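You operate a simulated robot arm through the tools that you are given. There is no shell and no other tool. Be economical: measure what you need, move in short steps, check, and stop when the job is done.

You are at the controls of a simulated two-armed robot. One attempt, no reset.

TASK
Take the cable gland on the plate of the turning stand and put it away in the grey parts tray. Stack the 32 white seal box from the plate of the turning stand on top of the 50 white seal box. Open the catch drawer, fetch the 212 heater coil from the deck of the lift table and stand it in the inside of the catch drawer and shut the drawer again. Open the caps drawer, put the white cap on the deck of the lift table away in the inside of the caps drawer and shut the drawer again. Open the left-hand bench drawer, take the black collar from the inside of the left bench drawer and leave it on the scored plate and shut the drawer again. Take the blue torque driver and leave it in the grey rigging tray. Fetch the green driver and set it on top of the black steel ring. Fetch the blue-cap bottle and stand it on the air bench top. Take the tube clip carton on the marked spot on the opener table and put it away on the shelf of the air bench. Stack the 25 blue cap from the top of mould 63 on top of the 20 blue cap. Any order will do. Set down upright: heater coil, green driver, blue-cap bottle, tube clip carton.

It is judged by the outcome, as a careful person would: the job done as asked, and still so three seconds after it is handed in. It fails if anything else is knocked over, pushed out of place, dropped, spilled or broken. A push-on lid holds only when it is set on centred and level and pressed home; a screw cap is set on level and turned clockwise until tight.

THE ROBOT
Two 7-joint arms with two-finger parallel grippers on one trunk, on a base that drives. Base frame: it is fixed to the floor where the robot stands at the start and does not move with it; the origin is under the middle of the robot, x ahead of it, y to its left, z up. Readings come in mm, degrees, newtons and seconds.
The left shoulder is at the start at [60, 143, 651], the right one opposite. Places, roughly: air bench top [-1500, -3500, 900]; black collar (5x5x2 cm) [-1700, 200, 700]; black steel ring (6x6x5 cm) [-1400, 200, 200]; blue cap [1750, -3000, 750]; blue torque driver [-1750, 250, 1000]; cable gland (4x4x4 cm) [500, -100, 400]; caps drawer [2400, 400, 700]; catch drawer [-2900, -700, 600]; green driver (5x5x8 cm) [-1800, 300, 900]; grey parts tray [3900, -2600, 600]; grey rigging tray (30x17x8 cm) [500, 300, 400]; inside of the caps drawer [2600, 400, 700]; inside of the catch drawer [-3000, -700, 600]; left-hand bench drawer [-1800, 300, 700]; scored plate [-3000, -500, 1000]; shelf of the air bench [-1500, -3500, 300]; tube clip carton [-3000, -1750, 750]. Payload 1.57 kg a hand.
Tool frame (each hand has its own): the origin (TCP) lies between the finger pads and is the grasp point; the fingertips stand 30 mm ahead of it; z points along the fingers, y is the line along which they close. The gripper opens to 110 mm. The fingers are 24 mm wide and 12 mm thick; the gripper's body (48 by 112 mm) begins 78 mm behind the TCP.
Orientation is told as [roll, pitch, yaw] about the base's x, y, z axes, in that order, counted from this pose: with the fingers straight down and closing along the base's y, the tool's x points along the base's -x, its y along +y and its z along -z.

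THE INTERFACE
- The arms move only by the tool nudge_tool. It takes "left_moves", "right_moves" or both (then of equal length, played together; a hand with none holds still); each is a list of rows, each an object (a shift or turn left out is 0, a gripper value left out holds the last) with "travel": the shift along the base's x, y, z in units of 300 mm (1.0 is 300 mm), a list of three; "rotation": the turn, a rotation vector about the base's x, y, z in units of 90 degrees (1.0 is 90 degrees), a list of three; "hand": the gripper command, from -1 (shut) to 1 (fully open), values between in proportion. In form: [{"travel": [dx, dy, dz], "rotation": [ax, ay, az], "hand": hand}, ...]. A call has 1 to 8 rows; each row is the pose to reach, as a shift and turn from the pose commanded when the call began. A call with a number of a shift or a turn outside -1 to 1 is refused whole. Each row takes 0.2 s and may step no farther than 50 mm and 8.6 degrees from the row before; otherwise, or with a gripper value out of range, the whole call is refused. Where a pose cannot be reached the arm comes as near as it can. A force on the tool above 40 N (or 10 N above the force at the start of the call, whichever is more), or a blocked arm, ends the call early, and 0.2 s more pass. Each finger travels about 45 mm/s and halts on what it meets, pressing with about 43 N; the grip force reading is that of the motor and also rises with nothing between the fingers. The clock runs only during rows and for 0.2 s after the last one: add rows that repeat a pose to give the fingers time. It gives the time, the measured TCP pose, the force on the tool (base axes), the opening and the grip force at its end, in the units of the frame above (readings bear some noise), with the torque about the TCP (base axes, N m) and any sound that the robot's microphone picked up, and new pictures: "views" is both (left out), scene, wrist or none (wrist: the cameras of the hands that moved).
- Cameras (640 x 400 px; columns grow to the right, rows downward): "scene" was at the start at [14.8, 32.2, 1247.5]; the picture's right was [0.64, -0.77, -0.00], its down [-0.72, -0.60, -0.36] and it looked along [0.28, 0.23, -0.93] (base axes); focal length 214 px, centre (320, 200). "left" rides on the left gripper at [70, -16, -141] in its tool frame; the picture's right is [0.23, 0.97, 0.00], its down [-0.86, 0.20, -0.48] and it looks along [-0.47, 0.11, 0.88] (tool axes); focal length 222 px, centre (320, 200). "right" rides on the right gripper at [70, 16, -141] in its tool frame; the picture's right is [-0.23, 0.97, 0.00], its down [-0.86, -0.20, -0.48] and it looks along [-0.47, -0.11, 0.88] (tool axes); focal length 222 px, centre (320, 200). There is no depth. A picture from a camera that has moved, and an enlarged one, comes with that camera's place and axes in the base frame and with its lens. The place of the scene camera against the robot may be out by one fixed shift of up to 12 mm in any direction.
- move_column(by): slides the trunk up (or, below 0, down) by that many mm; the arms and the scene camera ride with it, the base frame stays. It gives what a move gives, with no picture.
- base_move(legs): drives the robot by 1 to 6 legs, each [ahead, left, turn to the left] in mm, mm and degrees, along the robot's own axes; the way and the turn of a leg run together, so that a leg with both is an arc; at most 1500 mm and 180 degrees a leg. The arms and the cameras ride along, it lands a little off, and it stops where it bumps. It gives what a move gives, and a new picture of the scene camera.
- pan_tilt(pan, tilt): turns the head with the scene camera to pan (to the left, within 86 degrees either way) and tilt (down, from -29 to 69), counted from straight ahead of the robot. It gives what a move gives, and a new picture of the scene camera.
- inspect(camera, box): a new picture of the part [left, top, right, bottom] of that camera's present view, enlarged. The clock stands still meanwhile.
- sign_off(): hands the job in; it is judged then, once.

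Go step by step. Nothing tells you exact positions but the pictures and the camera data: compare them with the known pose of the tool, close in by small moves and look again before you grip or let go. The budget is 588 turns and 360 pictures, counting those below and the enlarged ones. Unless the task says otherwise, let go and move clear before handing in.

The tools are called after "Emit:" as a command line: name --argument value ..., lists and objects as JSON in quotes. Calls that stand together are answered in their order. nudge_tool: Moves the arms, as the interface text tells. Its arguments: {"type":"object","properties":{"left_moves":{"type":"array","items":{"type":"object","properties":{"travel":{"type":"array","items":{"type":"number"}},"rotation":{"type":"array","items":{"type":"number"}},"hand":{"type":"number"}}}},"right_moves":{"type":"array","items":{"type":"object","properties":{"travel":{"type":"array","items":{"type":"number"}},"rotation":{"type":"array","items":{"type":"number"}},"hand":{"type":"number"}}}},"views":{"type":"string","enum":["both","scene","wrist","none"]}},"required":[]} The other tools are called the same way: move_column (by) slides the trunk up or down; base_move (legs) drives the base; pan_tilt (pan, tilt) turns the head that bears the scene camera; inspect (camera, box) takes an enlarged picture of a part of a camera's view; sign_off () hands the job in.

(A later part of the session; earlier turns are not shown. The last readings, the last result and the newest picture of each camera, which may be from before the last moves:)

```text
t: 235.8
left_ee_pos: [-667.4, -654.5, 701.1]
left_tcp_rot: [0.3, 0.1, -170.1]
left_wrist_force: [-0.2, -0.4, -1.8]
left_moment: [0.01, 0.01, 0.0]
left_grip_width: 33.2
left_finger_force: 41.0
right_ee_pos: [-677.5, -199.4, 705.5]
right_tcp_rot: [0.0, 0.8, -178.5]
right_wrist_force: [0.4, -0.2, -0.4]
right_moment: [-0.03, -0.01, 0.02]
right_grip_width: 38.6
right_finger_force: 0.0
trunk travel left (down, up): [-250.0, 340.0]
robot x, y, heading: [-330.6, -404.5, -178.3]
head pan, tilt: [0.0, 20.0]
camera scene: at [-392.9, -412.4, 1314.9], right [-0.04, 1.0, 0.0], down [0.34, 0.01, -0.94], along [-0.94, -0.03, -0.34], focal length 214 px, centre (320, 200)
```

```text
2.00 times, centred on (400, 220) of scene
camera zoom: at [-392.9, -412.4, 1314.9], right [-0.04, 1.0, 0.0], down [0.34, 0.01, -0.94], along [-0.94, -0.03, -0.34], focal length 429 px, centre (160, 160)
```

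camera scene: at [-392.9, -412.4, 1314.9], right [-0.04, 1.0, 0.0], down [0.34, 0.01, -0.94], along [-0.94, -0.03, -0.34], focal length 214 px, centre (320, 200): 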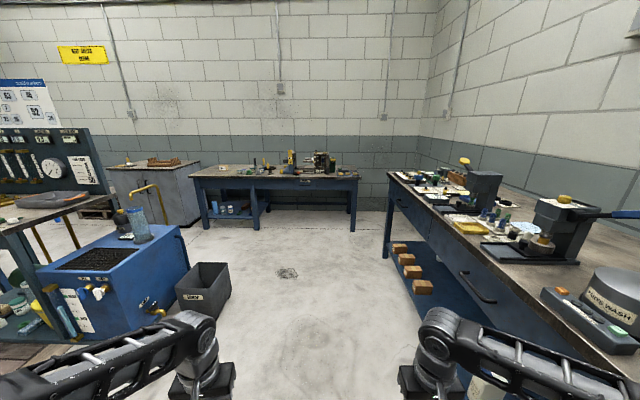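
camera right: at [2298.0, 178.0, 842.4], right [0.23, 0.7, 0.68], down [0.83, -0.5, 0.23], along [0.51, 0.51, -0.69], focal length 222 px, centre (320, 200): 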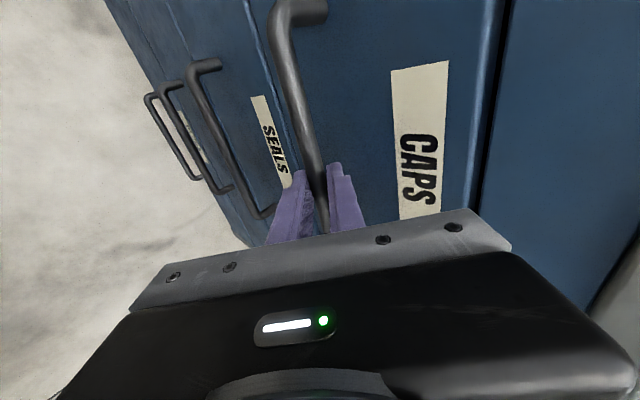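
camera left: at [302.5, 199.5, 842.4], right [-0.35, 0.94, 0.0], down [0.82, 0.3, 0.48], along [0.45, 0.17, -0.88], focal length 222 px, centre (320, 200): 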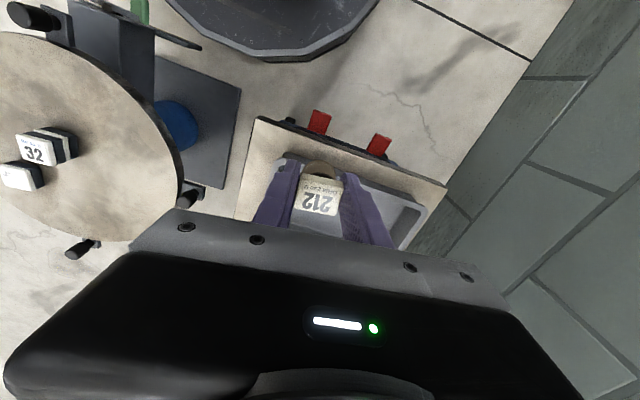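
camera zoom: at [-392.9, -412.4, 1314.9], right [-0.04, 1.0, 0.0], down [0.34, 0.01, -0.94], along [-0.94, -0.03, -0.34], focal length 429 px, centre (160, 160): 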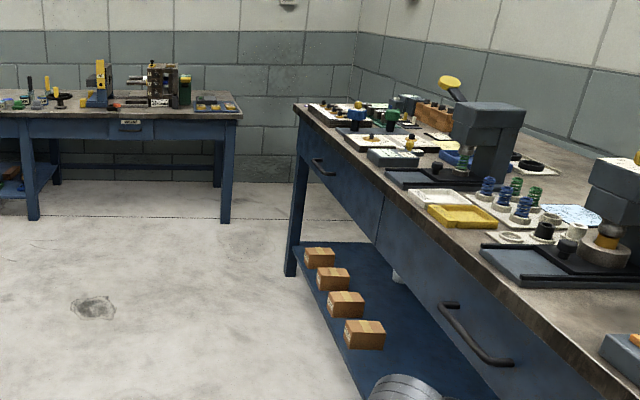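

The white bottle with the blue cap stands on the left bench's lower shelf. First take the coil to the catch drawer on the far bench.

Emit:
base_move --legs '[[100, 300, -1.7], [1400, 0, 0], [150, 0, 0]]'

Emit:
inspect --camera "scene" --box '[120, 100, 520, 350]'

```text
t: 245.4
left_ee_pos: [-2307.6, -947.7, 700.9]
left_tcp_rot: [0.2, 0.1, -172.1]
left_wrist_force: [-0.1, -0.1, -0.8]
left_moment: [0.02, -0.02, 0.03]
left_grip_width: 33.1
left_finger_force: 41.2
right_ee_pos: [-2303.0, -493.0, 706.4]
right_tcp_rot: [0.0, 0.8, 179.5]
right_wrist_force: [0.2, 0.0, 0.6]
right_moment: [0.03, -0.02, -0.03]
right_grip_width: 38.5
right_finger_force: 0.0
trunk travel left (down, up): [-250.0, 340.0]
robot x, y, heading: [-1965.1, -711.9, 180.0]
head pan, tilt: [0.0, 20.0]
camera scene: at [-2024.8, -715.7, 1315.0], right [0.0, 1.0, 0.0], down [0.34, 0.0, -0.94], along [-0.94, 0.0, -0.34], focal length 214 px, centre (320, 200)
```

scene: 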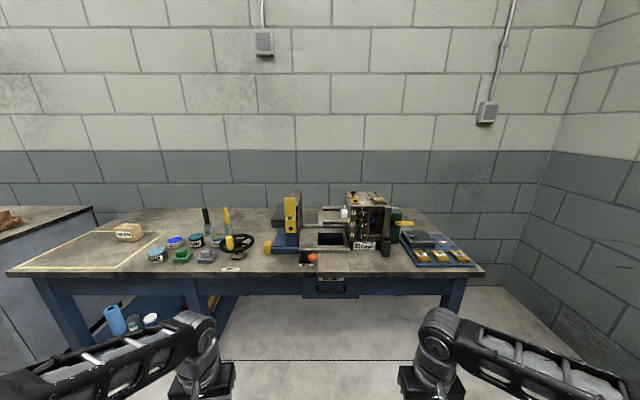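

```text
1.60 times, centred on (320, 225) of scene
camera zoom: at [-2024.8, -715.7, 1315.0], right [0.0, 1.0, 0.0], down [0.34, 0.0, -0.94], along [-0.94, 0.0, -0.34], focal length 343 px, centre (320, 160)
```

zoom: 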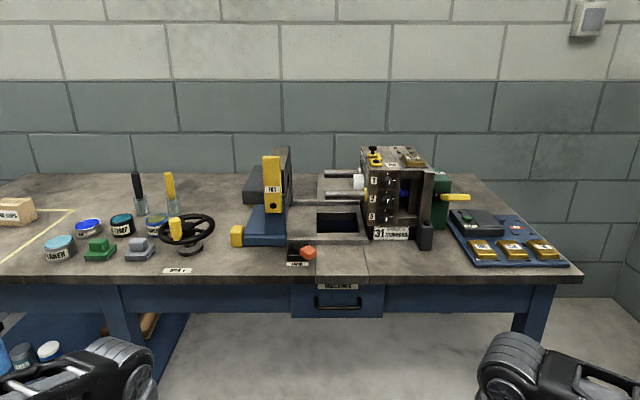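

Emit:
inspect --camera "scene" --box '[250, 170, 410, 310]'

Emit:
inspect --camera "scene" --box '[380, 190, 490, 290]'

Emit:
inspect --camera "scene" --box '[0, 190, 260, 350]'

```text
2.86 times, centred on (330, 240) of scene
camera zoom: at [-2024.8, -715.7, 1315.0], right [0.0, 1.0, 0.0], down [0.34, 0.0, -0.94], along [-0.94, 0.0, -0.34], focal length 613 px, centre (291, 86)
```

zoom: 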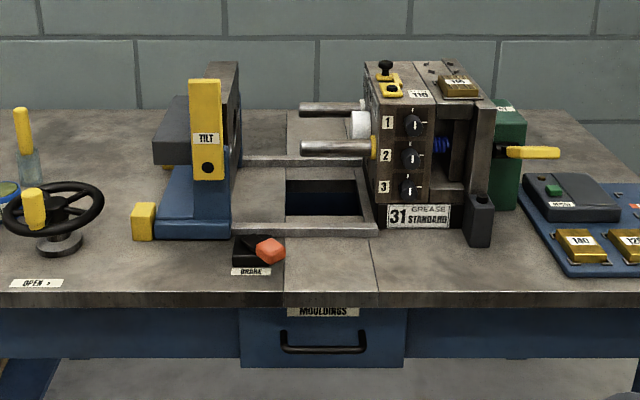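

```text
4.00 times, centred on (435, 240) of scene
camera zoom: at [-2024.8, -715.7, 1315.0], right [0.0, 1.0, 0.0], down [0.34, 0.0, -0.94], along [-0.94, 0.0, -0.34], focal length 858 px, centre (-140, 40)
```

zoom: 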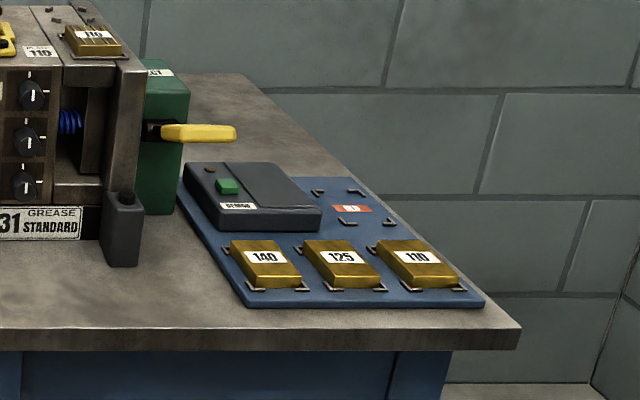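

```text
2.46 times, centred on (130, 270) of scene
camera zoom: at [-2024.8, -715.7, 1315.0], right [0.0, 1.0, 0.0], down [0.34, 0.0, -0.94], along [-0.94, 0.0, -0.34], focal length 528 px, centre (788, 28)
```

zoom: 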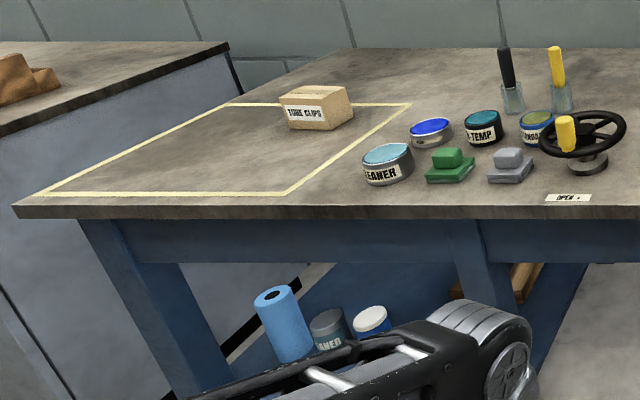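

The drawer labelled MOULDINGS under the opening is the catch drawer; the grooved gold plate on top of mould 31 should be the scored plate. Re-orient the right hand for the drawer handle.

Emit:
nudge_tool --right_moves '[{"travel": [-0.1, -0.06, -0.02], "rotation": [0, 0, -0.09]}, {"travel": [-0.2, -0.12, -0.04], "rotation": [0, 0, -0.18]}, {"travel": [-0.3, -0.18, -0.06], "rotation": [0, 0, -0.27]}, {"travel": [-0.4, -0.24, -0.08], "rotation": [0, 0, -0.36]}, {"travel": [-0.5, -0.3, -0.1], "rotation": [0, 0, -0.45]}, {"travel": [-0.6, -0.36, -0.12], "rotation": [0, 0, -0.54]}, {"travel": [-0.72, -0.42, -0.14], "rotation": [0, 0, -0.63]}, {"travel": [-0.82, -0.49, -0.15], "rotation": [0, 0, -0.72]}]' --views "none"

Emit:
nudge_tool --right_moves '[{"rotation": [0, 0, -0.09]}, {"rotation": [0, 0, -0.18]}, {"rotation": [0, 0, -0.275]}]' --views "none"

Emit:
nudge_tool --right_moves '[{"rotation": [0, 0.09, 0]}, {"rotation": [0, 0.18, 0]}, {"rotation": [0, 0.27, 0]}, {"rotation": [0, 0.36, 0]}, {"rotation": [0, 0.45, 0]}, {"rotation": [0, 0.5, 0]}]' --views "both"

```text
t: 247.2
left_ee_pos: [-2308.4, -947.8, 701.5]
left_tcp_rot: [0.3, 0.0, -172.0]
left_wrist_force: [0.2, -0.7, -0.7]
left_moment: [0.02, 0.01, 0.03]
left_grip_width: 33.1
left_finger_force: 40.9
right_ee_pos: [-2549.0, -639.0, 660.2]
right_tcp_rot: [0.0, 0.7, 114.4]
right_wrist_force: [-0.4, 1.0, 0.3]
right_moment: [0.02, 0.0, 0.06]
right_grip_width: 38.6
right_finger_force: 0.1
trunk travel left (down, up): [-250.0, 340.0]
robot x, y, heading: [-1965.7, -711.2, 180.0]
head pan, tilt: [0.0, 20.0]
```

```text
t: 248.0
left_ee_pos: [-2309.1, -947.8, 700.1]
left_tcp_rot: [0.3, 0.0, -172.2]
left_wrist_force: [0.0, -0.6, -1.3]
left_moment: [0.01, 0.0, -0.07]
left_grip_width: 33.0
left_finger_force: 40.9
right_ee_pos: [-2547.5, -641.7, 661.7]
right_tcp_rot: [0.1, 0.8, 89.8]
right_wrist_force: [-0.5, 0.4, -0.3]
right_moment: [-0.01, 0.01, 0.0]
right_grip_width: 38.6
right_finger_force: 0.0
trunk travel left (down, up): [-250.0, 340.0]
robot x, y, heading: [-1964.0, -711.7, 180.2]
head pan, tilt: [0.0, 20.0]
```

```text
t: 249.4
left_ee_pos: [-2308.0, -948.1, 702.0]
left_tcp_rot: [0.3, 0.0, -172.1]
left_wrist_force: [0.7, 0.1, -1.6]
left_moment: [-0.02, -0.02, 0.0]
left_grip_width: 33.1
left_finger_force: 41.3
right_ee_pos: [-2548.0, -640.2, 662.7]
right_tcp_rot: [45.1, 0.6, 90.5]
right_wrist_force: [-0.4, -0.3, 0.5]
right_moment: [-0.01, -0.01, 0.01]
right_grip_width: 38.1
right_finger_force: 0.2
trunk travel left (down, up): [-250.0, 340.0]
robot x, y, heading: [-1963.7, -712.1, 180.2]
head pan, tilt: [0.0, 20.0]
camera scene: at [-2024.8, -715.9, 1315.1], right [0.0, 1.0, 0.0], down [0.34, 0.0, -0.94], along [-0.94, 0.0, -0.34], focal length 214 px, centre (320, 200)
camera right: at [-2458.4, -708.4, 774.4], right [-0.69, 0.23, 0.69], down [0.47, 0.86, 0.19], along [-0.55, 0.45, -0.7], focal length 222 px, centre (320, 200)
```

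scene: 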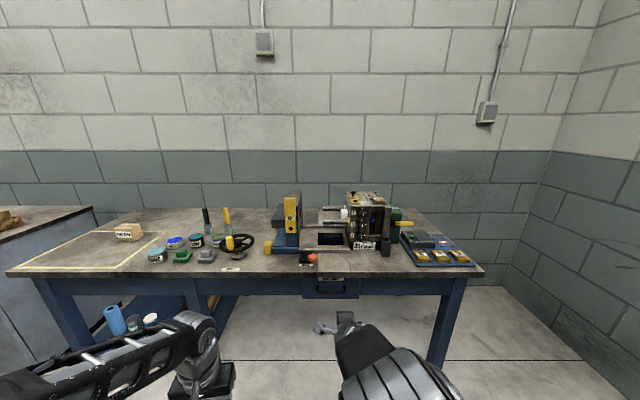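
right: 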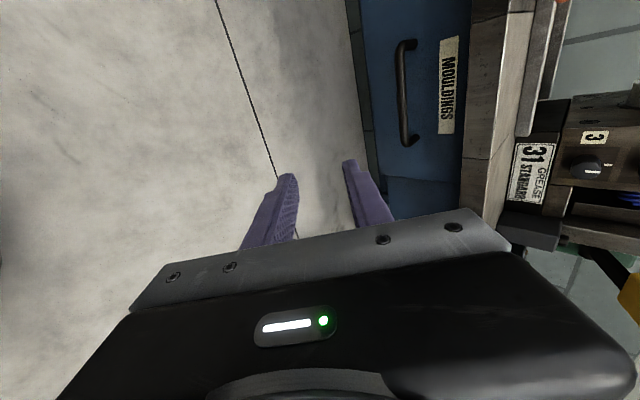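

Emit:
base_move --legs '[[110, 0, 0]]'

Emit:
nudge_tool --right_moves '[{"travel": [-0.03, -0.03, -0.02], "rotation": [0, 0.08, 0], "hand": -0.2}, {"travel": [-0.06, -0.06, -0.05], "rotation": [0, 0.16, 0], "hand": -0.2}, {"travel": [-0.1, -0.09, -0.08], "rotation": [0, 0.22, 0], "hand": -0.2}]' --views "both"

```text
t: 250.6
left_ee_pos: [-2417.4, -947.1, 700.7]
left_tcp_rot: [0.4, 0.0, -172.1]
left_wrist_force: [0.0, 0.1, -1.1]
left_moment: [-0.03, 0.02, 0.01]
left_grip_width: 33.2
left_finger_force: 40.9
right_ee_pos: [-2658.0, -639.9, 661.3]
right_tcp_rot: [45.0, 0.6, 90.4]
right_wrist_force: [-0.2, -0.4, 0.3]
right_moment: [-0.01, -0.02, 0.02]
right_grip_width: 38.4
right_finger_force: 0.0
trunk travel left (down, up): [-250.0, 340.0]
robot x, y, heading: [-2075.5, -713.1, -180.1]
head pan, tilt: [0.0, 20.0]
camera scene: at [-2134.8, -715.8, 1315.0], right [0.0, 1.0, 0.0], down [0.34, 0.0, -0.94], along [-0.94, 0.0, -0.34], focal length 214 px, centre (320, 200)
```

scene: 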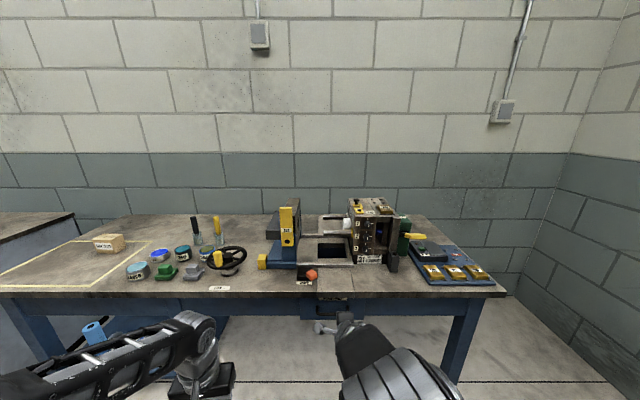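

```text
t: 251.4
left_ee_pos: [-2418.0, -948.2, 701.9]
left_tcp_rot: [0.3, 0.0, -172.1]
left_wrist_force: [-0.4, -0.3, -1.0]
left_moment: [-0.03, 0.01, -0.02]
left_grip_width: 33.3
left_finger_force: 41.2
right_ee_pos: [-2687.6, -666.5, 638.0]
right_tcp_rot: [64.9, 0.4, 90.6]
right_wrist_force: [1.4, 0.3, -0.1]
right_moment: [0.0, -0.03, 0.02]
right_grip_width: 44.1
right_finger_force: 0.1
trunk travel left (down, up): [-250.0, 340.0]
robot x, y, heading: [-2075.8, -714.4, -180.0]
head pan, tilt: [0.0, 20.0]
camera scene: at [-2134.7, -715.8, 1315.0], right [0.0, 1.0, 0.0], down [0.34, 0.0, -0.94], along [-0.94, 0.0, -0.34], focal length 214 px, centre (320, 200)
camera right: at [-2566.2, -735.1, 713.3], right [-0.42, 0.23, 0.88], down [0.51, 0.86, 0.02], along [-0.75, 0.45, -0.47], focal length 222 px, centre (320, 200)
```

scene: 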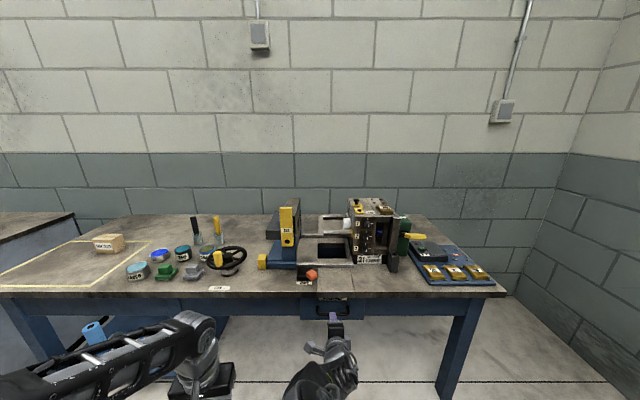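
right: 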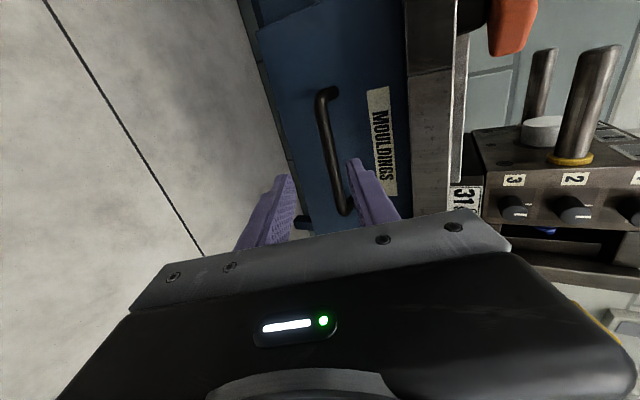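

Emit:
nudge_tool --right_moves '[{"travel": [-0.07, 0, 0.03]}, {"travel": [-0.14, 0, 0.0]}, {"travel": [-0.21, 0, -0.035]}]' --views "wrist"

Emit:
inspect --camera "scene" --box '[290, 250, 410, 350]'

```text
t: 252.2
left_ee_pos: [-2414.1, -947.0, 703.2]
left_tcp_rot: [0.2, -0.2, -172.1]
left_wrist_force: [-0.4, 0.6, -0.8]
left_moment: [-0.01, -0.03, 0.01]
left_grip_width: 33.4
left_finger_force: 41.0
right_ee_pos: [-2746.6, -666.9, 628.1]
right_tcp_rot: [65.0, 0.3, 90.7]
right_wrist_force: [35.8, 2.6, 15.5]
right_moment: [-0.05, 1.25, -0.31]
right_grip_width: 42.4
right_finger_force: 0.1
trunk travel left (down, up): [-250.0, 340.0]
robot x, y, heading: [-2073.5, -714.7, 179.7]
head pan, tilt: [0.0, 20.0]
camera right: at [-2625.2, -735.5, 704.8], right [-0.41, 0.23, 0.88], down [0.51, 0.86, 0.02], along [-0.75, 0.45, -0.47], focal length 222 px, centre (320, 200)
```

right: 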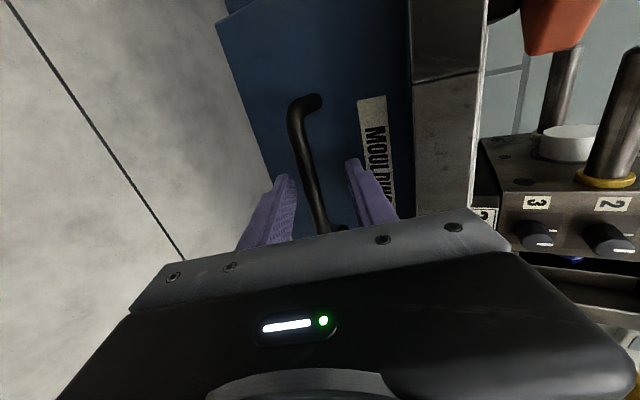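

```text
4.00 times, centred on (350, 300) of scene
camera zoom: at [-2129.8, -715.6, 1315.6], right [0.0, 1.0, 0.0], down [0.34, 0.0, -0.94], along [-0.94, 0.0, -0.34], focal length 858 px, centre (200, -200)
```

zoom: 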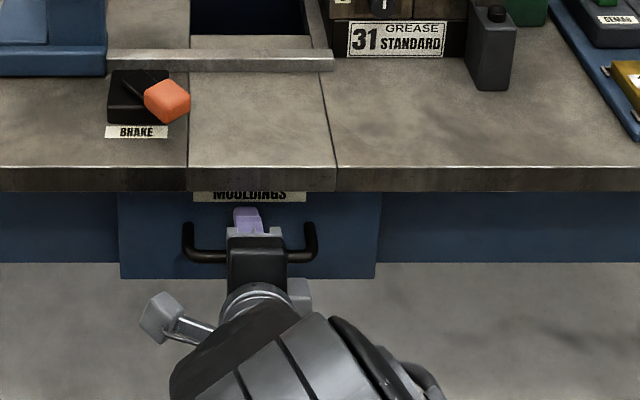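

Emit:
nudge_tool --right_moves '[{"travel": [0.015, 0, 0.0]}, {"travel": [0.015, 0, 0.0], "hand": -1}, {"travel": [0.015, 0, 0.0], "hand": -1}, {"travel": [0.015, 0, 0.0], "hand": -1}, {"travel": [0.015, 0, 0.0], "hand": -1}]' --views "wrist"

```text
t: 253.4
left_ee_pos: [-2418.5, -947.3, 701.1]
left_tcp_rot: [0.3, 0.1, -172.0]
left_wrist_force: [1.0, -0.5, -1.7]
left_moment: [-0.04, 0.01, 0.0]
left_grip_width: 33.3
left_finger_force: 40.9
right_ee_pos: [-2745.1, -668.0, 623.9]
right_tcp_rot: [64.5, 0.3, 90.7]
right_wrist_force: [0.8, -2.3, -16.1]
right_moment: [-0.28, -0.15, -0.32]
right_grip_width: 11.7
right_finger_force: 29.6
trunk travel left (down, up): [-250.0, 340.0]
robot x, y, heading: [-2073.1, -712.3, -179.7]
head pan, tilt: [0.0, 20.0]
camera right: at [-2624.2, -735.4, 700.5], right [-0.42, 0.23, 0.88], down [0.51, 0.86, 0.02], along [-0.75, 0.45, -0.48], focal length 222 px, centre (320, 200)
```

right: 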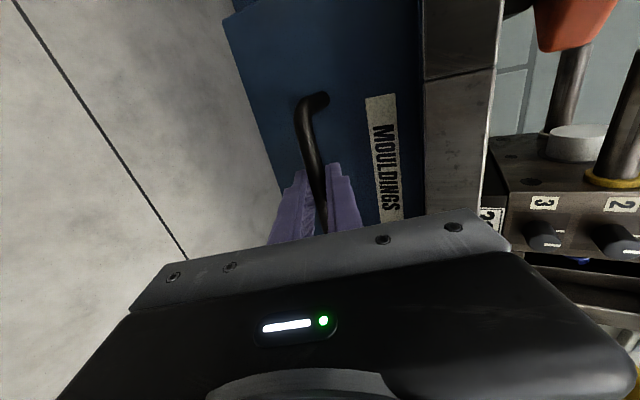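

Gripped. Pull the drawer open by backing the base.

Emit:
base_move --legs '[[-200, 0, 0]]'

Emit:
pan_tilt --pan 0 --tilt 40

```text
t: 255.0
left_ee_pos: [-2218.5, -948.6, 700.1]
left_tcp_rot: [0.3, 0.3, -172.1]
left_wrist_force: [0.4, -0.1, -0.8]
left_moment: [0.0, -0.02, 0.0]
left_grip_width: 33.2
left_finger_force: 41.1
right_ee_pos: [-2548.0, -667.4, 624.7]
right_tcp_rot: [64.4, 0.5, 90.7]
right_wrist_force: [-1.3, 5.9, -24.0]
right_moment: [-0.23, -0.18, -0.38]
right_grip_width: 11.8
right_finger_force: 29.4
trunk travel left (down, up): [-250.0, 340.0]
robot x, y, heading: [-1877.6, -710.7, -180.1]
head pan, tilt: [0.0, 20.0]
camera scene: at [-1938.0, -715.1, 1314.8], right [0.0, 1.0, 0.0], down [0.34, 0.0, -0.94], along [-0.94, 0.0, -0.34], focal length 214 px, centre (320, 200)
```

scene: 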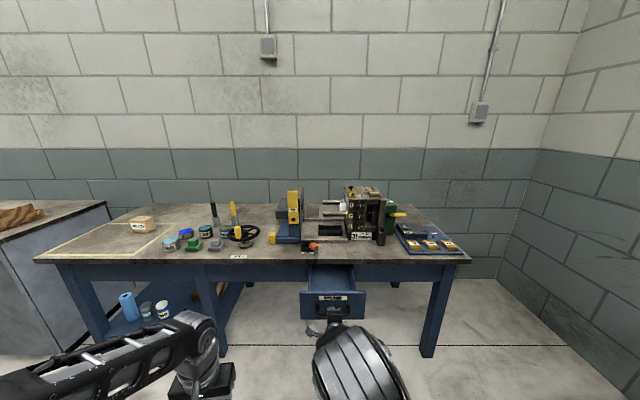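

```text
t: 255.8
left_ee_pos: [-2218.8, -949.1, 700.9]
left_tcp_rot: [0.3, 0.2, -172.1]
left_wrist_force: [-1.0, 0.3, -0.6]
left_moment: [0.0, -0.01, 0.01]
left_grip_width: 33.2
left_finger_force: 41.5
right_ee_pos: [-2546.3, -667.3, 623.0]
right_tcp_rot: [64.3, 0.3, 90.8]
right_wrist_force: [3.2, -0.4, -10.5]
right_moment: [-0.23, -0.09, -0.42]
right_grip_width: 11.9
right_finger_force: 29.5
trunk travel left (down, up): [-250.0, 340.0]
robot x, y, heading: [-1874.1, -709.6, -180.2]
head pan, tilt: [0.0, 40.0]
camera scene: at [-1928.2, -715.6, 1283.6], right [0.0, 1.0, 0.0], down [0.64, 0.0, -0.77], along [-0.77, 0.0, -0.64], focal length 214 px, centre (320, 200)
```

scene: 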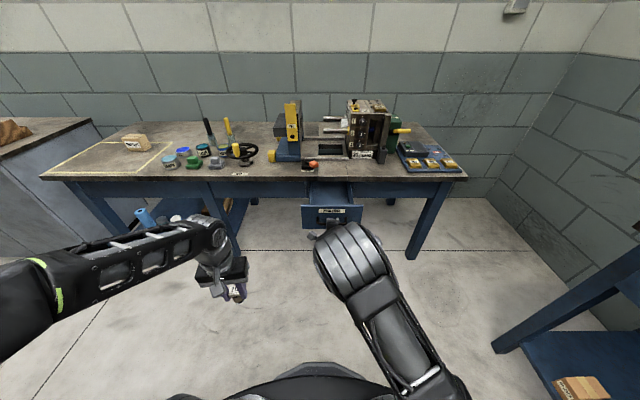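

Emit:
base_move --legs '[[-50, 0, 0]]'

Emit:
nudge_tool --right_moves '[{"hand": -0.3}, {"hand": -0.3}, {"hand": -0.3}, {"travel": [0.1, 0, 0.05], "hand": -0.3}, {"travel": [0.22, 0, 0.1], "hand": -0.3}, {"travel": [0.3, 0.1, 0.15], "hand": -0.3}]' --views "scene"

Emit:
inspect --camera "scene" --box '[270, 130, 430, 250]'

```text
t: 256.7
left_ee_pos: [-2168.8, -948.2, 699.5]
left_tcp_rot: [0.3, 0.1, -171.9]
left_wrist_force: [0.3, 0.2, -1.9]
left_moment: [-0.02, -0.01, 0.0]
left_grip_width: 33.2
left_finger_force: 41.3
right_ee_pos: [-2497.3, -666.5, 623.8]
right_tcp_rot: [64.4, 0.2, 90.7]
right_wrist_force: [-0.9, -1.9, -15.2]
right_moment: [-0.37, -0.12, -0.15]
right_grip_width: 11.9
right_finger_force: 29.2
trunk travel left (down, up): [-250.0, 340.0]
robot x, y, heading: [-1828.3, -710.5, -179.8]
head pan, tilt: [0.0, 40.0]
camera scene: at [-1879.7, -715.5, 1283.5], right [0.0, 1.0, 0.0], down [0.64, 0.0, -0.77], along [-0.77, 0.0, -0.64], focal length 214 px, centre (320, 200)
```

scene: 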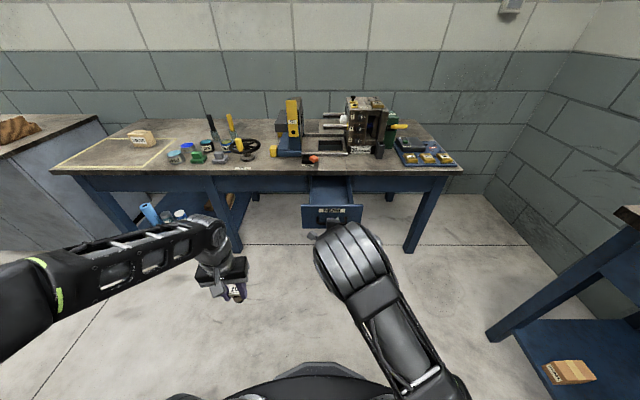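

```text
t: 258.1
left_ee_pos: [-2167.9, -947.9, 700.8]
left_tcp_rot: [0.2, 0.0, -172.0]
left_wrist_force: [-0.3, -0.3, -0.6]
left_moment: [0.02, 0.0, 0.01]
left_grip_width: 33.5
left_finger_force: 41.3
right_ee_pos: [-2406.1, -636.4, 670.1]
right_tcp_rot: [64.4, 0.4, 90.8]
right_wrist_force: [-0.5, 0.2, -0.4]
right_moment: [-0.01, 0.0, -0.01]
right_grip_width: 38.5
right_finger_force: 0.1
trunk travel left (down, up): [-250.0, 340.0]
robot x, y, heading: [-1827.4, -713.8, -179.9]
head pan, tilt: [0.0, 40.0]
camera scene: at [-1878.1, -715.7, 1283.6], right [0.0, 1.0, 0.0], down [0.64, 0.0, -0.77], along [-0.77, 0.0, -0.64], focal length 214 px, centre (320, 200)
```

scene: 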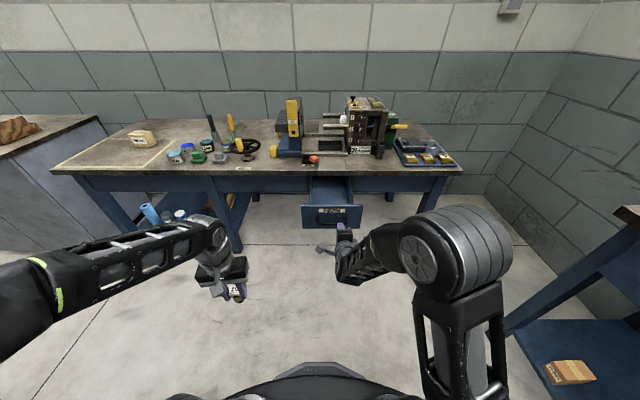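

```text
3.33 times, centred on (350, 190) of scene
camera zoom: at [-1878.1, -715.7, 1283.6], right [0.0, 1.0, 0.0], down [0.64, 0.0, -0.77], along [-0.77, 0.0, -0.64], focal length 715 px, centre (220, 233)
```

zoom: 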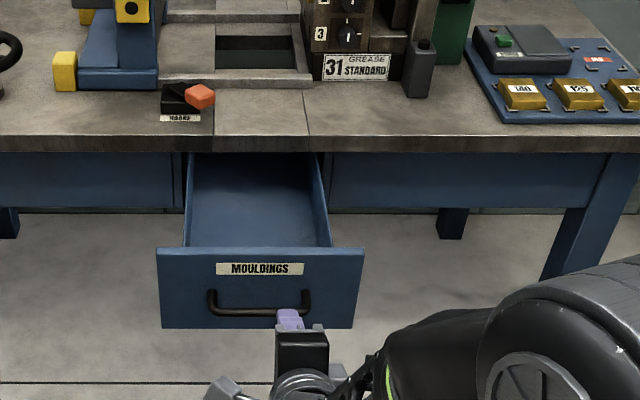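

Emit:
nudge_tool --right_moves '[{"travel": [0.08, 0.08, 0.08], "rotation": [0, -0.09, 0]}, {"travel": [0.16, 0.16, 0.16], "rotation": [0, -0.18, 0]}, {"travel": [0.22, 0.24, 0.22], "rotation": [0, -0.27, 0]}, {"travel": [0.28, 0.32, 0.28], "rotation": [0, -0.36, 0]}, {"travel": [0.33, 0.4, 0.32], "rotation": [0, -0.45, 0]}, {"travel": [0.36, 0.5, 0.36], "rotation": [0, -0.54, 0]}, {"travel": [0.38, 0.6, 0.38], "rotation": [0, -0.63, 0]}, {"travel": [0.4, 0.65, 0.4], "rotation": [0, -0.71, 0]}]' --views "none"

Emit:
base_move --legs '[[190, 0, 0]]'

```text
t: 259.9
left_ee_pos: [-2169.1, -948.5, 700.6]
left_tcp_rot: [0.3, 0.0, -172.0]
left_wrist_force: [0.8, -0.3, -0.8]
left_moment: [-0.01, -0.02, 0.01]
left_grip_width: 32.9
left_finger_force: 41.2
right_ee_pos: [-2285.5, -441.4, 790.6]
right_tcp_rot: [0.4, 1.0, 90.1]
right_wrist_force: [-0.2, 0.7, 0.0]
right_moment: [0.01, 0.01, 0.0]
right_grip_width: 38.5
right_finger_force: 0.1
trunk travel left (down, up): [-250.0, 340.0]
robot x, y, heading: [-1822.5, -709.7, -180.3]
head pan, tilt: [0.0, 40.0]
```

```text
t: 261.5
left_ee_pos: [-2357.2, -949.4, 700.8]
left_tcp_rot: [0.2, 0.1, -171.8]
left_wrist_force: [-0.4, 0.9, -0.8]
left_moment: [0.01, -0.02, 0.04]
left_grip_width: 33.3
left_finger_force: 41.0
right_ee_pos: [-2478.1, -441.9, 790.1]
right_tcp_rot: [0.7, 0.7, 90.0]
right_wrist_force: [0.3, 0.4, 0.5]
right_moment: [0.0, 0.01, -0.01]
right_grip_width: 38.5
right_finger_force: 0.0
trunk travel left (down, up): [-250.0, 340.0]
robot x, y, heading: [-2014.3, -710.2, -179.9]
head pan, tilt: [0.0, 40.0]
camera scene: at [-2068.5, -716.2, 1283.6], right [0.0, 1.0, 0.0], down [0.64, 0.0, -0.77], along [-0.77, 0.0, -0.64], focal length 214 px, centre (320, 200)
```

scene: 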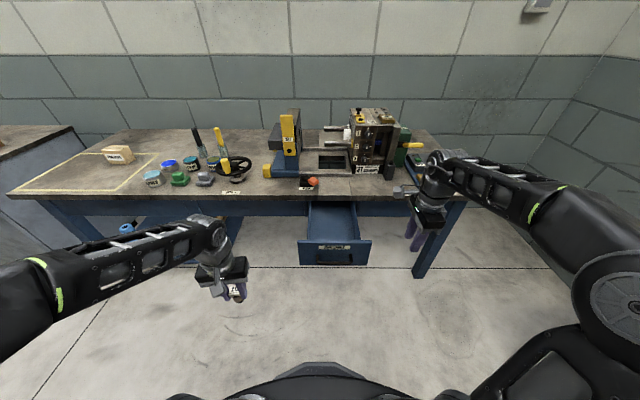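

Emit:
nudge_tool --left_moves '[{"travel": [0, 0.03, 0.12]}, {"travel": [-0.02, 0.1, 0.22]}, {"travel": [-0.1, 0.2, 0.3]}, {"travel": [-0.2, 0.3, 0.3]}, {"travel": [-0.3, 0.4, 0.3]}, {"travel": [-0.4, 0.5, 0.3]}, {"travel": [-0.5, 0.6, 0.3]}, {"travel": [-0.6, 0.7, 0.3], "rotation": [0, 0, -0.08]}]' --views "none"

Emit:
nudge_tool --left_moves '[{"travel": [-0.1, 0.08, 0]}, {"travel": [-0.2, 0.16, 0]}, {"travel": [-0.3, 0.237, 0]}, {"travel": [-0.377, 0.237, 0]}]' --views "both"

Emit:
inspect --camera "scene" --box '[270, 150, 430, 270]'

```text
t: 263.3
left_ee_pos: [-2537.2, -739.6, 789.7]
left_tcp_rot: [0.3, -0.1, -179.2]
left_wrist_force: [0.0, 0.1, -1.2]
left_moment: [-0.01, -0.01, 0.04]
left_grip_width: 33.2
left_finger_force: 40.9
right_ee_pos: [-2477.5, -444.6, 789.4]
right_tcp_rot: [0.6, 0.7, 90.1]
right_wrist_force: [0.0, 0.0, -0.1]
right_moment: [0.0, 0.01, -0.01]
right_grip_width: 38.5
right_finger_force: 0.0
trunk travel left (down, up): [-250.0, 340.0]
robot x, y, heading: [-2015.4, -713.1, -179.8]
head pan, tilt: [0.0, 40.0]
```

```text
t: 264.3
left_ee_pos: [-2552.1, -726.4, 790.9]
left_tcp_rot: [0.2, 0.0, -179.1]
left_wrist_force: [-0.5, 0.6, -0.7]
left_moment: [-0.03, -0.02, 0.0]
left_grip_width: 33.0
left_finger_force: 41.9
left hand out of reach, approached as far as the arm can: row 1, 2, 3, 4
right_ee_pos: [-2477.5, -442.2, 790.8]
right_tcp_rot: [0.7, 0.8, 90.1]
right_wrist_force: [-0.2, 0.3, 0.6]
right_moment: [0.02, 0.01, 0.0]
right_grip_width: 38.5
right_finger_force: 0.0
trunk travel left (down, up): [-250.0, 340.0]
robot x, y, heading: [-2015.1, -710.2, -179.9]
head pan, tilt: [0.0, 40.0]
camera scene: at [-2068.4, -716.1, 1283.6], right [0.0, 1.0, 0.0], down [0.64, 0.0, -0.77], along [-0.77, 0.0, -0.64], focal length 214 px, centre (320, 200)
camera left: at [-2484.0, -709.0, 932.8], right [0.24, -0.97, 0.0], down [-0.85, -0.21, 0.48], along [-0.46, -0.12, -0.88], focal length 222 px, centre (320, 200)
```

scene: 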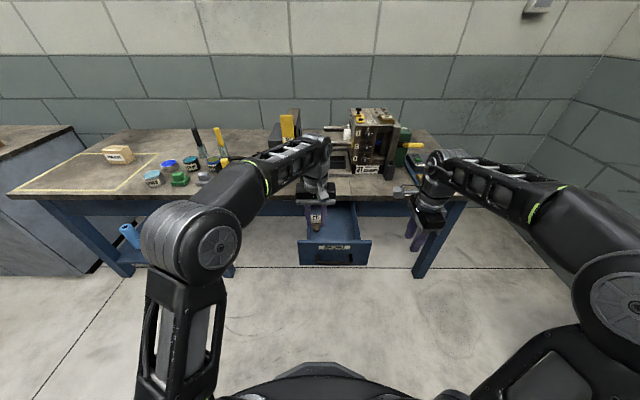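
left: 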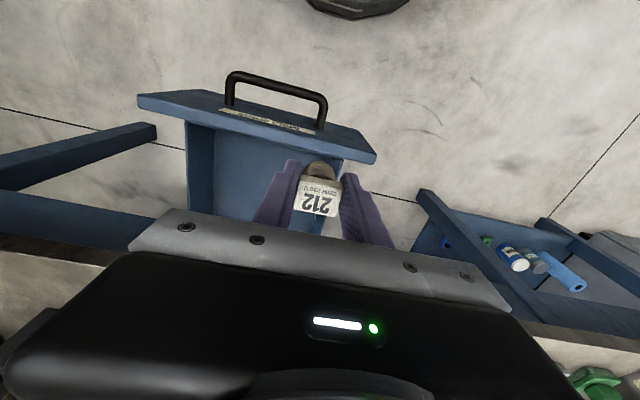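

```text
3.33 times, centred on (350, 210) of scene
camera zoom: at [-2068.4, -716.1, 1283.6], right [0.0, 1.0, 0.0], down [0.64, 0.0, -0.77], along [-0.77, 0.0, -0.64], focal length 715 px, centre (220, 167)
```

zoom: 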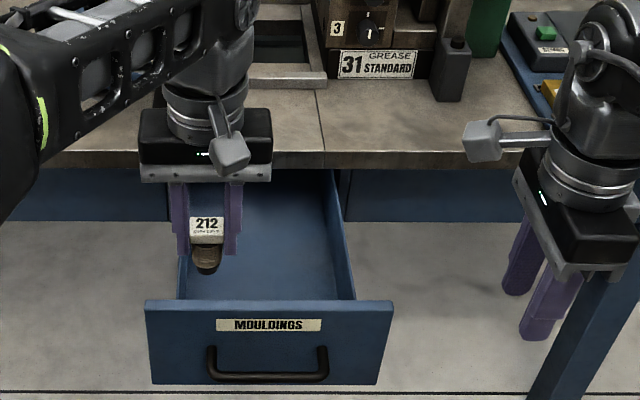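

Emit:
move_column --by 130

Emit:
base_move --legs '[[50, 0, 0]]'

Emit:
nudge_tool --left_moves '[{"travel": [-0.05, 0.07, -0.1]}, {"travel": [-0.1, 0.14, -0.2]}, {"travel": [-0.15, 0.19, -0.3]}, {"travel": [-0.15, 0.19, -0.4]}]' --views "both"

Emit:
inspect --camera "scene" --box '[270, 150, 430, 270]'

```text
t: 265.8
left_ee_pos: [-2552.9, -727.8, 921.9]
left_tcp_rot: [0.3, 0.0, -179.1]
left_wrist_force: [0.0, -0.3, -0.2]
left_moment: [-0.01, -0.01, -0.02]
left_grip_width: 33.5
left_finger_force: 41.5
right_ee_pos: [-2477.8, -441.0, 920.0]
right_tcp_rot: [0.7, 0.8, 90.0]
right_wrist_force: [-0.1, 0.7, -0.2]
right_moment: [0.0, 0.0, 0.0]
right_grip_width: 38.3
right_finger_force: 0.1
trunk travel left (down, up): [-380.0, 210.0]
robot x, y, heading: [-2015.5, -713.0, -179.7]
head pan, tilt: [0.0, 40.0]
```

```text
t: 266.8
left_ee_pos: [-2603.8, -728.0, 920.7]
left_tcp_rot: [0.3, 0.1, -179.1]
left_wrist_force: [-0.1, -0.1, -1.7]
left_moment: [-0.01, 0.0, -0.03]
left_grip_width: 33.2
left_finger_force: 41.0
right_ee_pos: [-2528.8, -443.5, 918.6]
right_tcp_rot: [0.5, 0.9, 90.0]
right_wrist_force: [-0.3, 0.3, 0.5]
right_moment: [0.0, 0.02, -0.03]
right_grip_width: 38.4
right_finger_force: 0.1
trunk travel left (down, up): [-380.0, 210.0]
robot x, y, heading: [-2066.2, -714.6, -179.8]
head pan, tilt: [0.0, 40.0]
camera scene: at [-2119.9, -716.3, 1413.5], right [0.0, 1.0, 0.0], down [0.64, 0.0, -0.77], along [-0.77, 0.0, -0.64], focal length 214 px, centre (320, 200)
```

scene: 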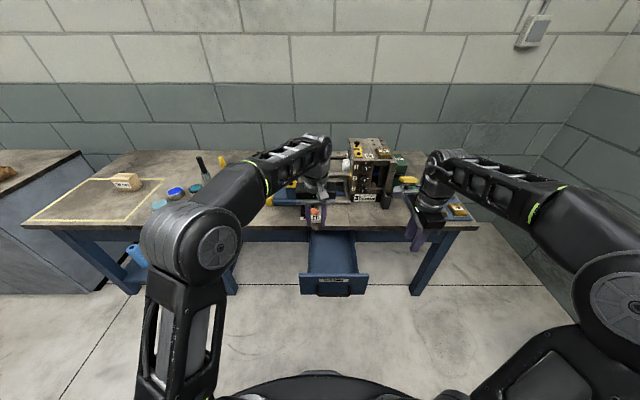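

```text
t: 267.8
left_ee_pos: [-2649.3, -669.4, 801.1]
left_tcp_rot: [0.3, 0.0, -179.0]
left_wrist_force: [0.4, -0.1, -1.8]
left_moment: [0.0, -0.01, -0.02]
left_grip_width: 33.1
left_finger_force: 41.6
right_ee_pos: [-2528.2, -442.7, 919.4]
right_tcp_rot: [0.7, 0.7, 90.0]
right_wrist_force: [1.0, -0.4, -0.4]
right_moment: [0.02, -0.04, -0.02]
right_grip_width: 38.7
right_finger_force: 0.0
trunk travel left (down, up): [-380.0, 210.0]
robot x, y, heading: [-2065.0, -710.3, -179.8]
head pan, tilt: [0.0, 40.0]
camera scene: at [-2119.0, -716.2, 1413.6], right [0.0, 1.0, 0.0], down [0.64, 0.0, -0.77], along [-0.77, 0.0, -0.64], focal length 214 px, centre (320, 200)
camera left: at [-2580.5, -651.5, 942.3], right [0.24, -0.97, 0.0], down [-0.85, -0.21, 0.48], along [-0.46, -0.12, -0.88], focal length 222 px, centre (320, 200)
```

scene: 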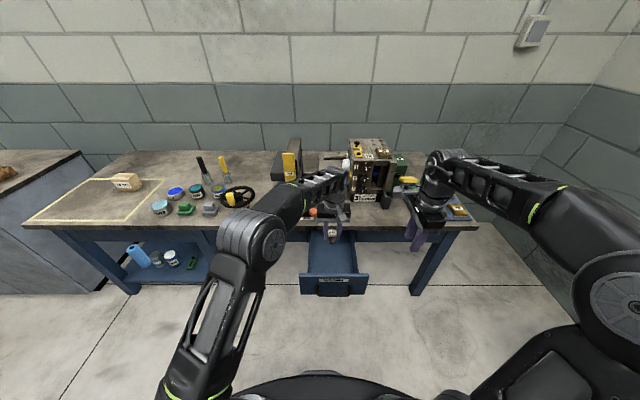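
left: 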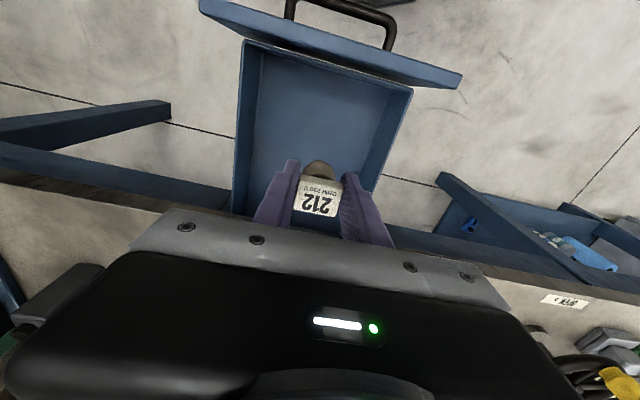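

```text
3.33 times, centred on (350, 210) of scene
camera zoom: at [-2119.0, -716.2, 1413.6], right [0.0, 1.0, 0.0], down [0.64, 0.0, -0.77], along [-0.77, 0.0, -0.64], focal length 715 px, centre (220, 167)
```

zoom: 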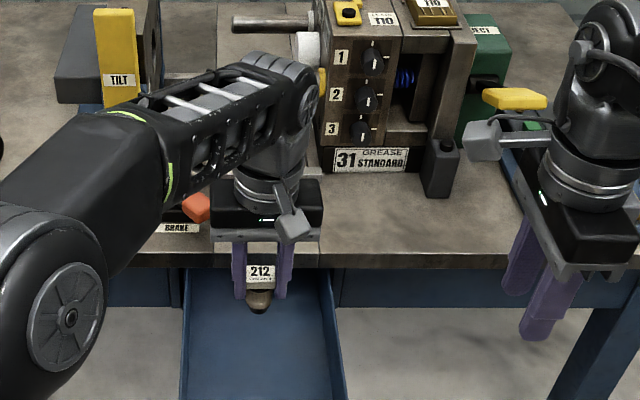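

Emit:
nudge_tool --left_moves '[{"travel": [0.07, 0, -0.1]}, {"travel": [0.12, 0, -0.22]}, {"travel": [0.12, 0, -0.34]}, {"travel": [0.12, 0, -0.44]}]' --views "wrist"

Emit:
inspect --camera "scene" --box '[270, 190, 430, 310]'

```text
t: 268.8
left_ee_pos: [-2612.5, -670.2, 669.2]
left_tcp_rot: [0.3, 0.0, -179.1]
left_wrist_force: [-0.1, 0.2, -1.2]
left_moment: [0.02, 0.0, 0.04]
left_grip_width: 33.2
left_finger_force: 41.0
right_ee_pos: [-2528.1, -442.6, 919.0]
right_tcp_rot: [0.6, 0.9, 90.2]
right_wrist_force: [-0.8, -0.5, 1.0]
right_moment: [-0.03, 0.01, -0.01]
right_grip_width: 38.4
right_finger_force: 0.1
trunk travel left (down, up): [-380.0, 210.0]
robot x, y, heading: [-2064.6, -709.5, -179.8]
head pan, tilt: [0.0, 40.0]
camera left: at [-2543.4, -652.0, 810.6], right [0.24, -0.97, 0.0], down [-0.85, -0.21, 0.48], along [-0.46, -0.12, -0.88], focal length 222 px, centre (320, 200)
```

left: 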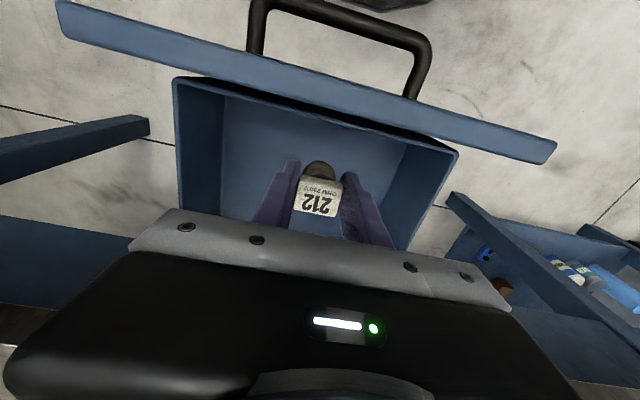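

```text
3.33 times, centred on (350, 250) of scene
camera zoom: at [-2118.9, -716.2, 1413.6], right [0.0, 1.0, 0.0], down [0.64, 0.0, -0.77], along [-0.77, 0.0, -0.64], focal length 715 px, centre (220, 33)
```

zoom: 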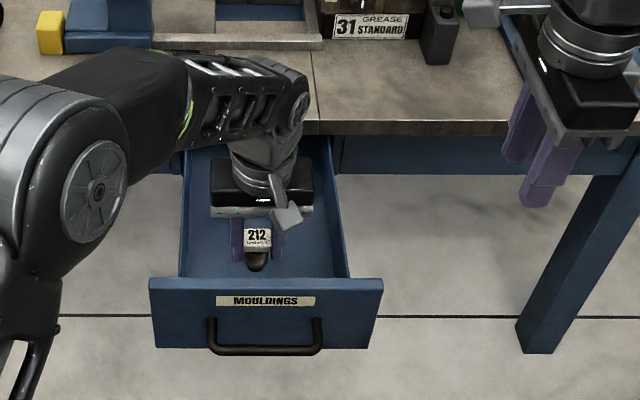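

Well positioned inside the drawer. Lower until the coil touches the floor.

Emit:
nudge_tool --left_moves '[{"travel": [0, 0, -0.03]}, {"travel": [0, 0, -0.06]}, {"travel": [0, 0, -0.09]}]' --views "none"

Emit:
nudge_tool --left_moves '[{"travel": [0, 0, -0.02]}, {"travel": [0, 0, -0.04]}, {"travel": [0, 0, -0.06]}]' --views "none"

```text
t: 269.6
left_ee_pos: [-2612.5, -669.8, 641.9]
left_tcp_rot: [0.2, 0.0, -179.1]
left_wrist_force: [0.6, -0.4, -0.9]
left_moment: [0.01, -0.02, 0.0]
left_grip_width: 33.0
left_finger_force: 41.3
right_ee_pos: [-2527.4, -442.4, 920.2]
right_tcp_rot: [0.6, 0.8, 90.1]
right_wrist_force: [-0.2, -0.3, 0.2]
right_moment: [0.04, -0.01, 0.05]
right_grip_width: 38.5
right_finger_force: 0.1
trunk travel left (down, up): [-380.0, 210.0]
robot x, y, heading: [-2065.6, -707.0, -179.8]
head pan, tilt: [0.0, 40.0]
```

```text
t: 270.5
left_ee_pos: [-2616.0, -670.3, 629.4]
left_tcp_rot: [-0.1, -0.6, -178.9]
left_wrist_force: [0.4, -3.2, 16.7]
left_moment: [-0.07, -0.05, 0.0]
left_grip_width: 33.2
left_finger_force: 41.4
right_ee_pos: [-2526.1, -443.7, 921.9]
right_tcp_rot: [0.6, 0.9, 90.3]
right_wrist_force: [0.8, 0.6, 0.3]
right_moment: [0.01, -0.01, 0.04]
right_grip_width: 38.7
right_finger_force: 0.0
trunk travel left (down, up): [-380.0, 210.0]
robot x, y, heading: [-2063.0, -712.2, -179.8]
head pan, tilt: [0.0, 40.0]
stopped in row 3 (left hand): the force on the tool passed its limit (the readings are from after the stop); the commanded pose is now the measured one
```

Emit:
nudge_tool --left_moves '[{"travel": [0.003, 0, 0.006]}, {"travel": [0.003, 0, 0.006], "hand": -0.1}, {"travel": [0.003, 0, 0.006], "hand": -0.1}, {"travel": [0.003, 0, 0.006], "hand": -0.1}, {"travel": [0.003, 0, 0.1], "hand": -0.1}, {"travel": [0.003, 0, 0.25], "hand": -0.1}, {"travel": [0.003, 0, 0.4], "hand": -0.1}, {"travel": [0.003, 0, 0.5], "hand": -0.1}]' --views "wrist"

Emit:
inspect --camera "scene" --box '[270, 190, 430, 310]'

```text
t: 272.3
left_ee_pos: [-2613.9, -670.6, 777.3]
left_tcp_rot: [0.0, -0.5, -179.1]
left_wrist_force: [0.9, -0.2, 0.6]
left_moment: [0.0, 0.01, 0.02]
left_grip_width: 49.4
left_finger_force: 0.1
right_ee_pos: [-2528.7, -442.4, 920.2]
right_tcp_rot: [0.6, 0.7, 90.1]
right_wrist_force: [-0.9, -0.1, 0.9]
right_moment: [0.01, -0.01, 0.04]
right_grip_width: 38.6
right_finger_force: 0.0
trunk travel left (down, up): [-380.0, 210.0]
robot x, y, heading: [-2066.7, -714.6, -179.9]
head pan, tilt: [0.0, 40.0]
camera left: at [-2543.9, -652.7, 919.0], right [0.24, -0.97, 0.0], down [-0.85, -0.21, 0.49], along [-0.47, -0.12, -0.87], focal length 222 px, centre (320, 200)
```

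left: 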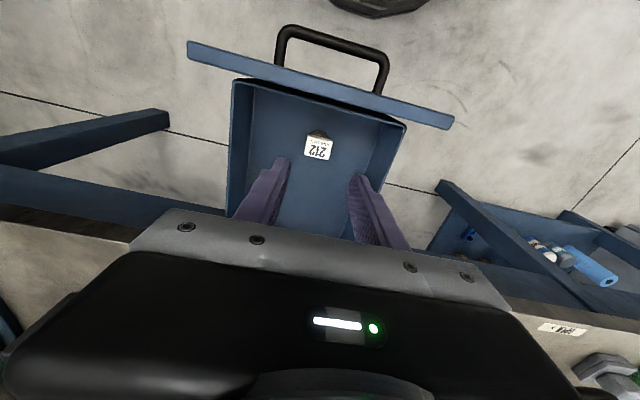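

```text
3.33 times, centred on (350, 250) of scene
camera zoom: at [-2118.4, -716.4, 1413.6], right [0.0, 1.0, 0.0], down [0.64, 0.0, -0.77], along [-0.77, 0.0, -0.64], focal length 715 px, centre (220, 33)
```

zoom: 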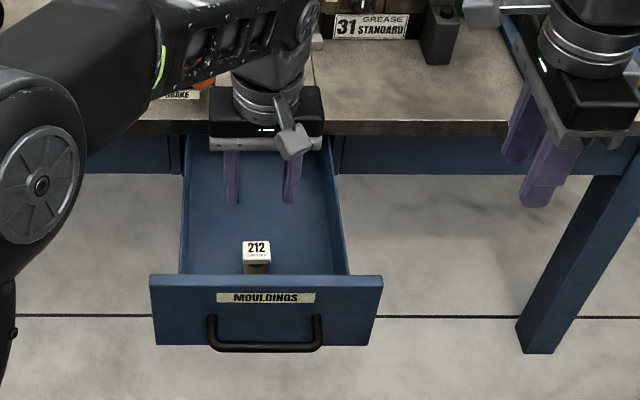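

Coil stands in the drawer. Bring the left hand in front of the handle to push the drawer shut gently.

Emit:
nudge_tool --left_moves '[{"travel": [0.15, 0, 0.03], "hand": -1}, {"travel": [0.3, 0, 0.03], "hand": -1}, {"travel": [0.45, 0, 0.03], "hand": -1}, {"travel": [0.6, 0, 0.03], "hand": -1}, {"travel": [0.75, 0, 0], "hand": -1}, {"travel": [0.8, 0, -0.15], "hand": -1}, {"travel": [0.8, 0, -0.3], "hand": -1}, {"travel": [0.8, 0, -0.45], "hand": -1}]' --views "none"

Emit:
base_move --legs '[[80, 0, 0]]'

```text
t: 274.1
left_ee_pos: [-2374.5, -670.9, 642.0]
left_tcp_rot: [-0.1, -0.5, -178.9]
left_wrist_force: [-0.2, 0.1, -0.3]
left_moment: [0.02, -0.01, -0.02]
left_grip_width: 0.1
left_finger_force: 21.5
right_ee_pos: [-2526.9, -443.8, 920.6]
right_tcp_rot: [0.5, 0.8, 90.1]
right_wrist_force: [-0.4, -0.2, -0.1]
right_moment: [-0.03, 0.0, 0.03]
right_grip_width: 38.3
right_finger_force: 0.0
trunk travel left (down, up): [-380.0, 210.0]
robot x, y, heading: [-2066.7, -712.8, -179.6]
head pan, tilt: [0.0, 40.0]
```

```text
t: 275.1
left_ee_pos: [-2455.8, -671.0, 642.9]
left_tcp_rot: [-0.1, -0.4, -179.0]
left_wrist_force: [-0.6, 0.2, -0.5]
left_moment: [-0.01, -0.03, 0.03]
left_grip_width: 0.0
left_finger_force: 21.5
right_ee_pos: [-2608.5, -443.3, 919.2]
right_tcp_rot: [0.5, 0.8, 90.0]
right_wrist_force: [-0.6, 0.1, -0.4]
right_moment: [0.03, -0.03, 0.02]
right_grip_width: 38.5
right_finger_force: 0.1
trunk travel left (down, up): [-380.0, 210.0]
robot x, y, heading: [-2145.8, -711.1, -180.0]
head pan, tilt: [0.0, 40.0]
camera scene: at [-2199.7, -716.6, 1413.5], right [0.0, 1.0, 0.0], down [0.64, 0.0, -0.77], along [-0.77, 0.0, -0.64], focal length 214 px, centre (320, 200)
```

scene: 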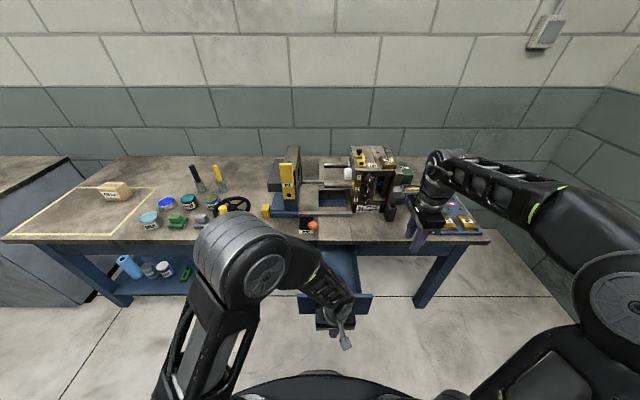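

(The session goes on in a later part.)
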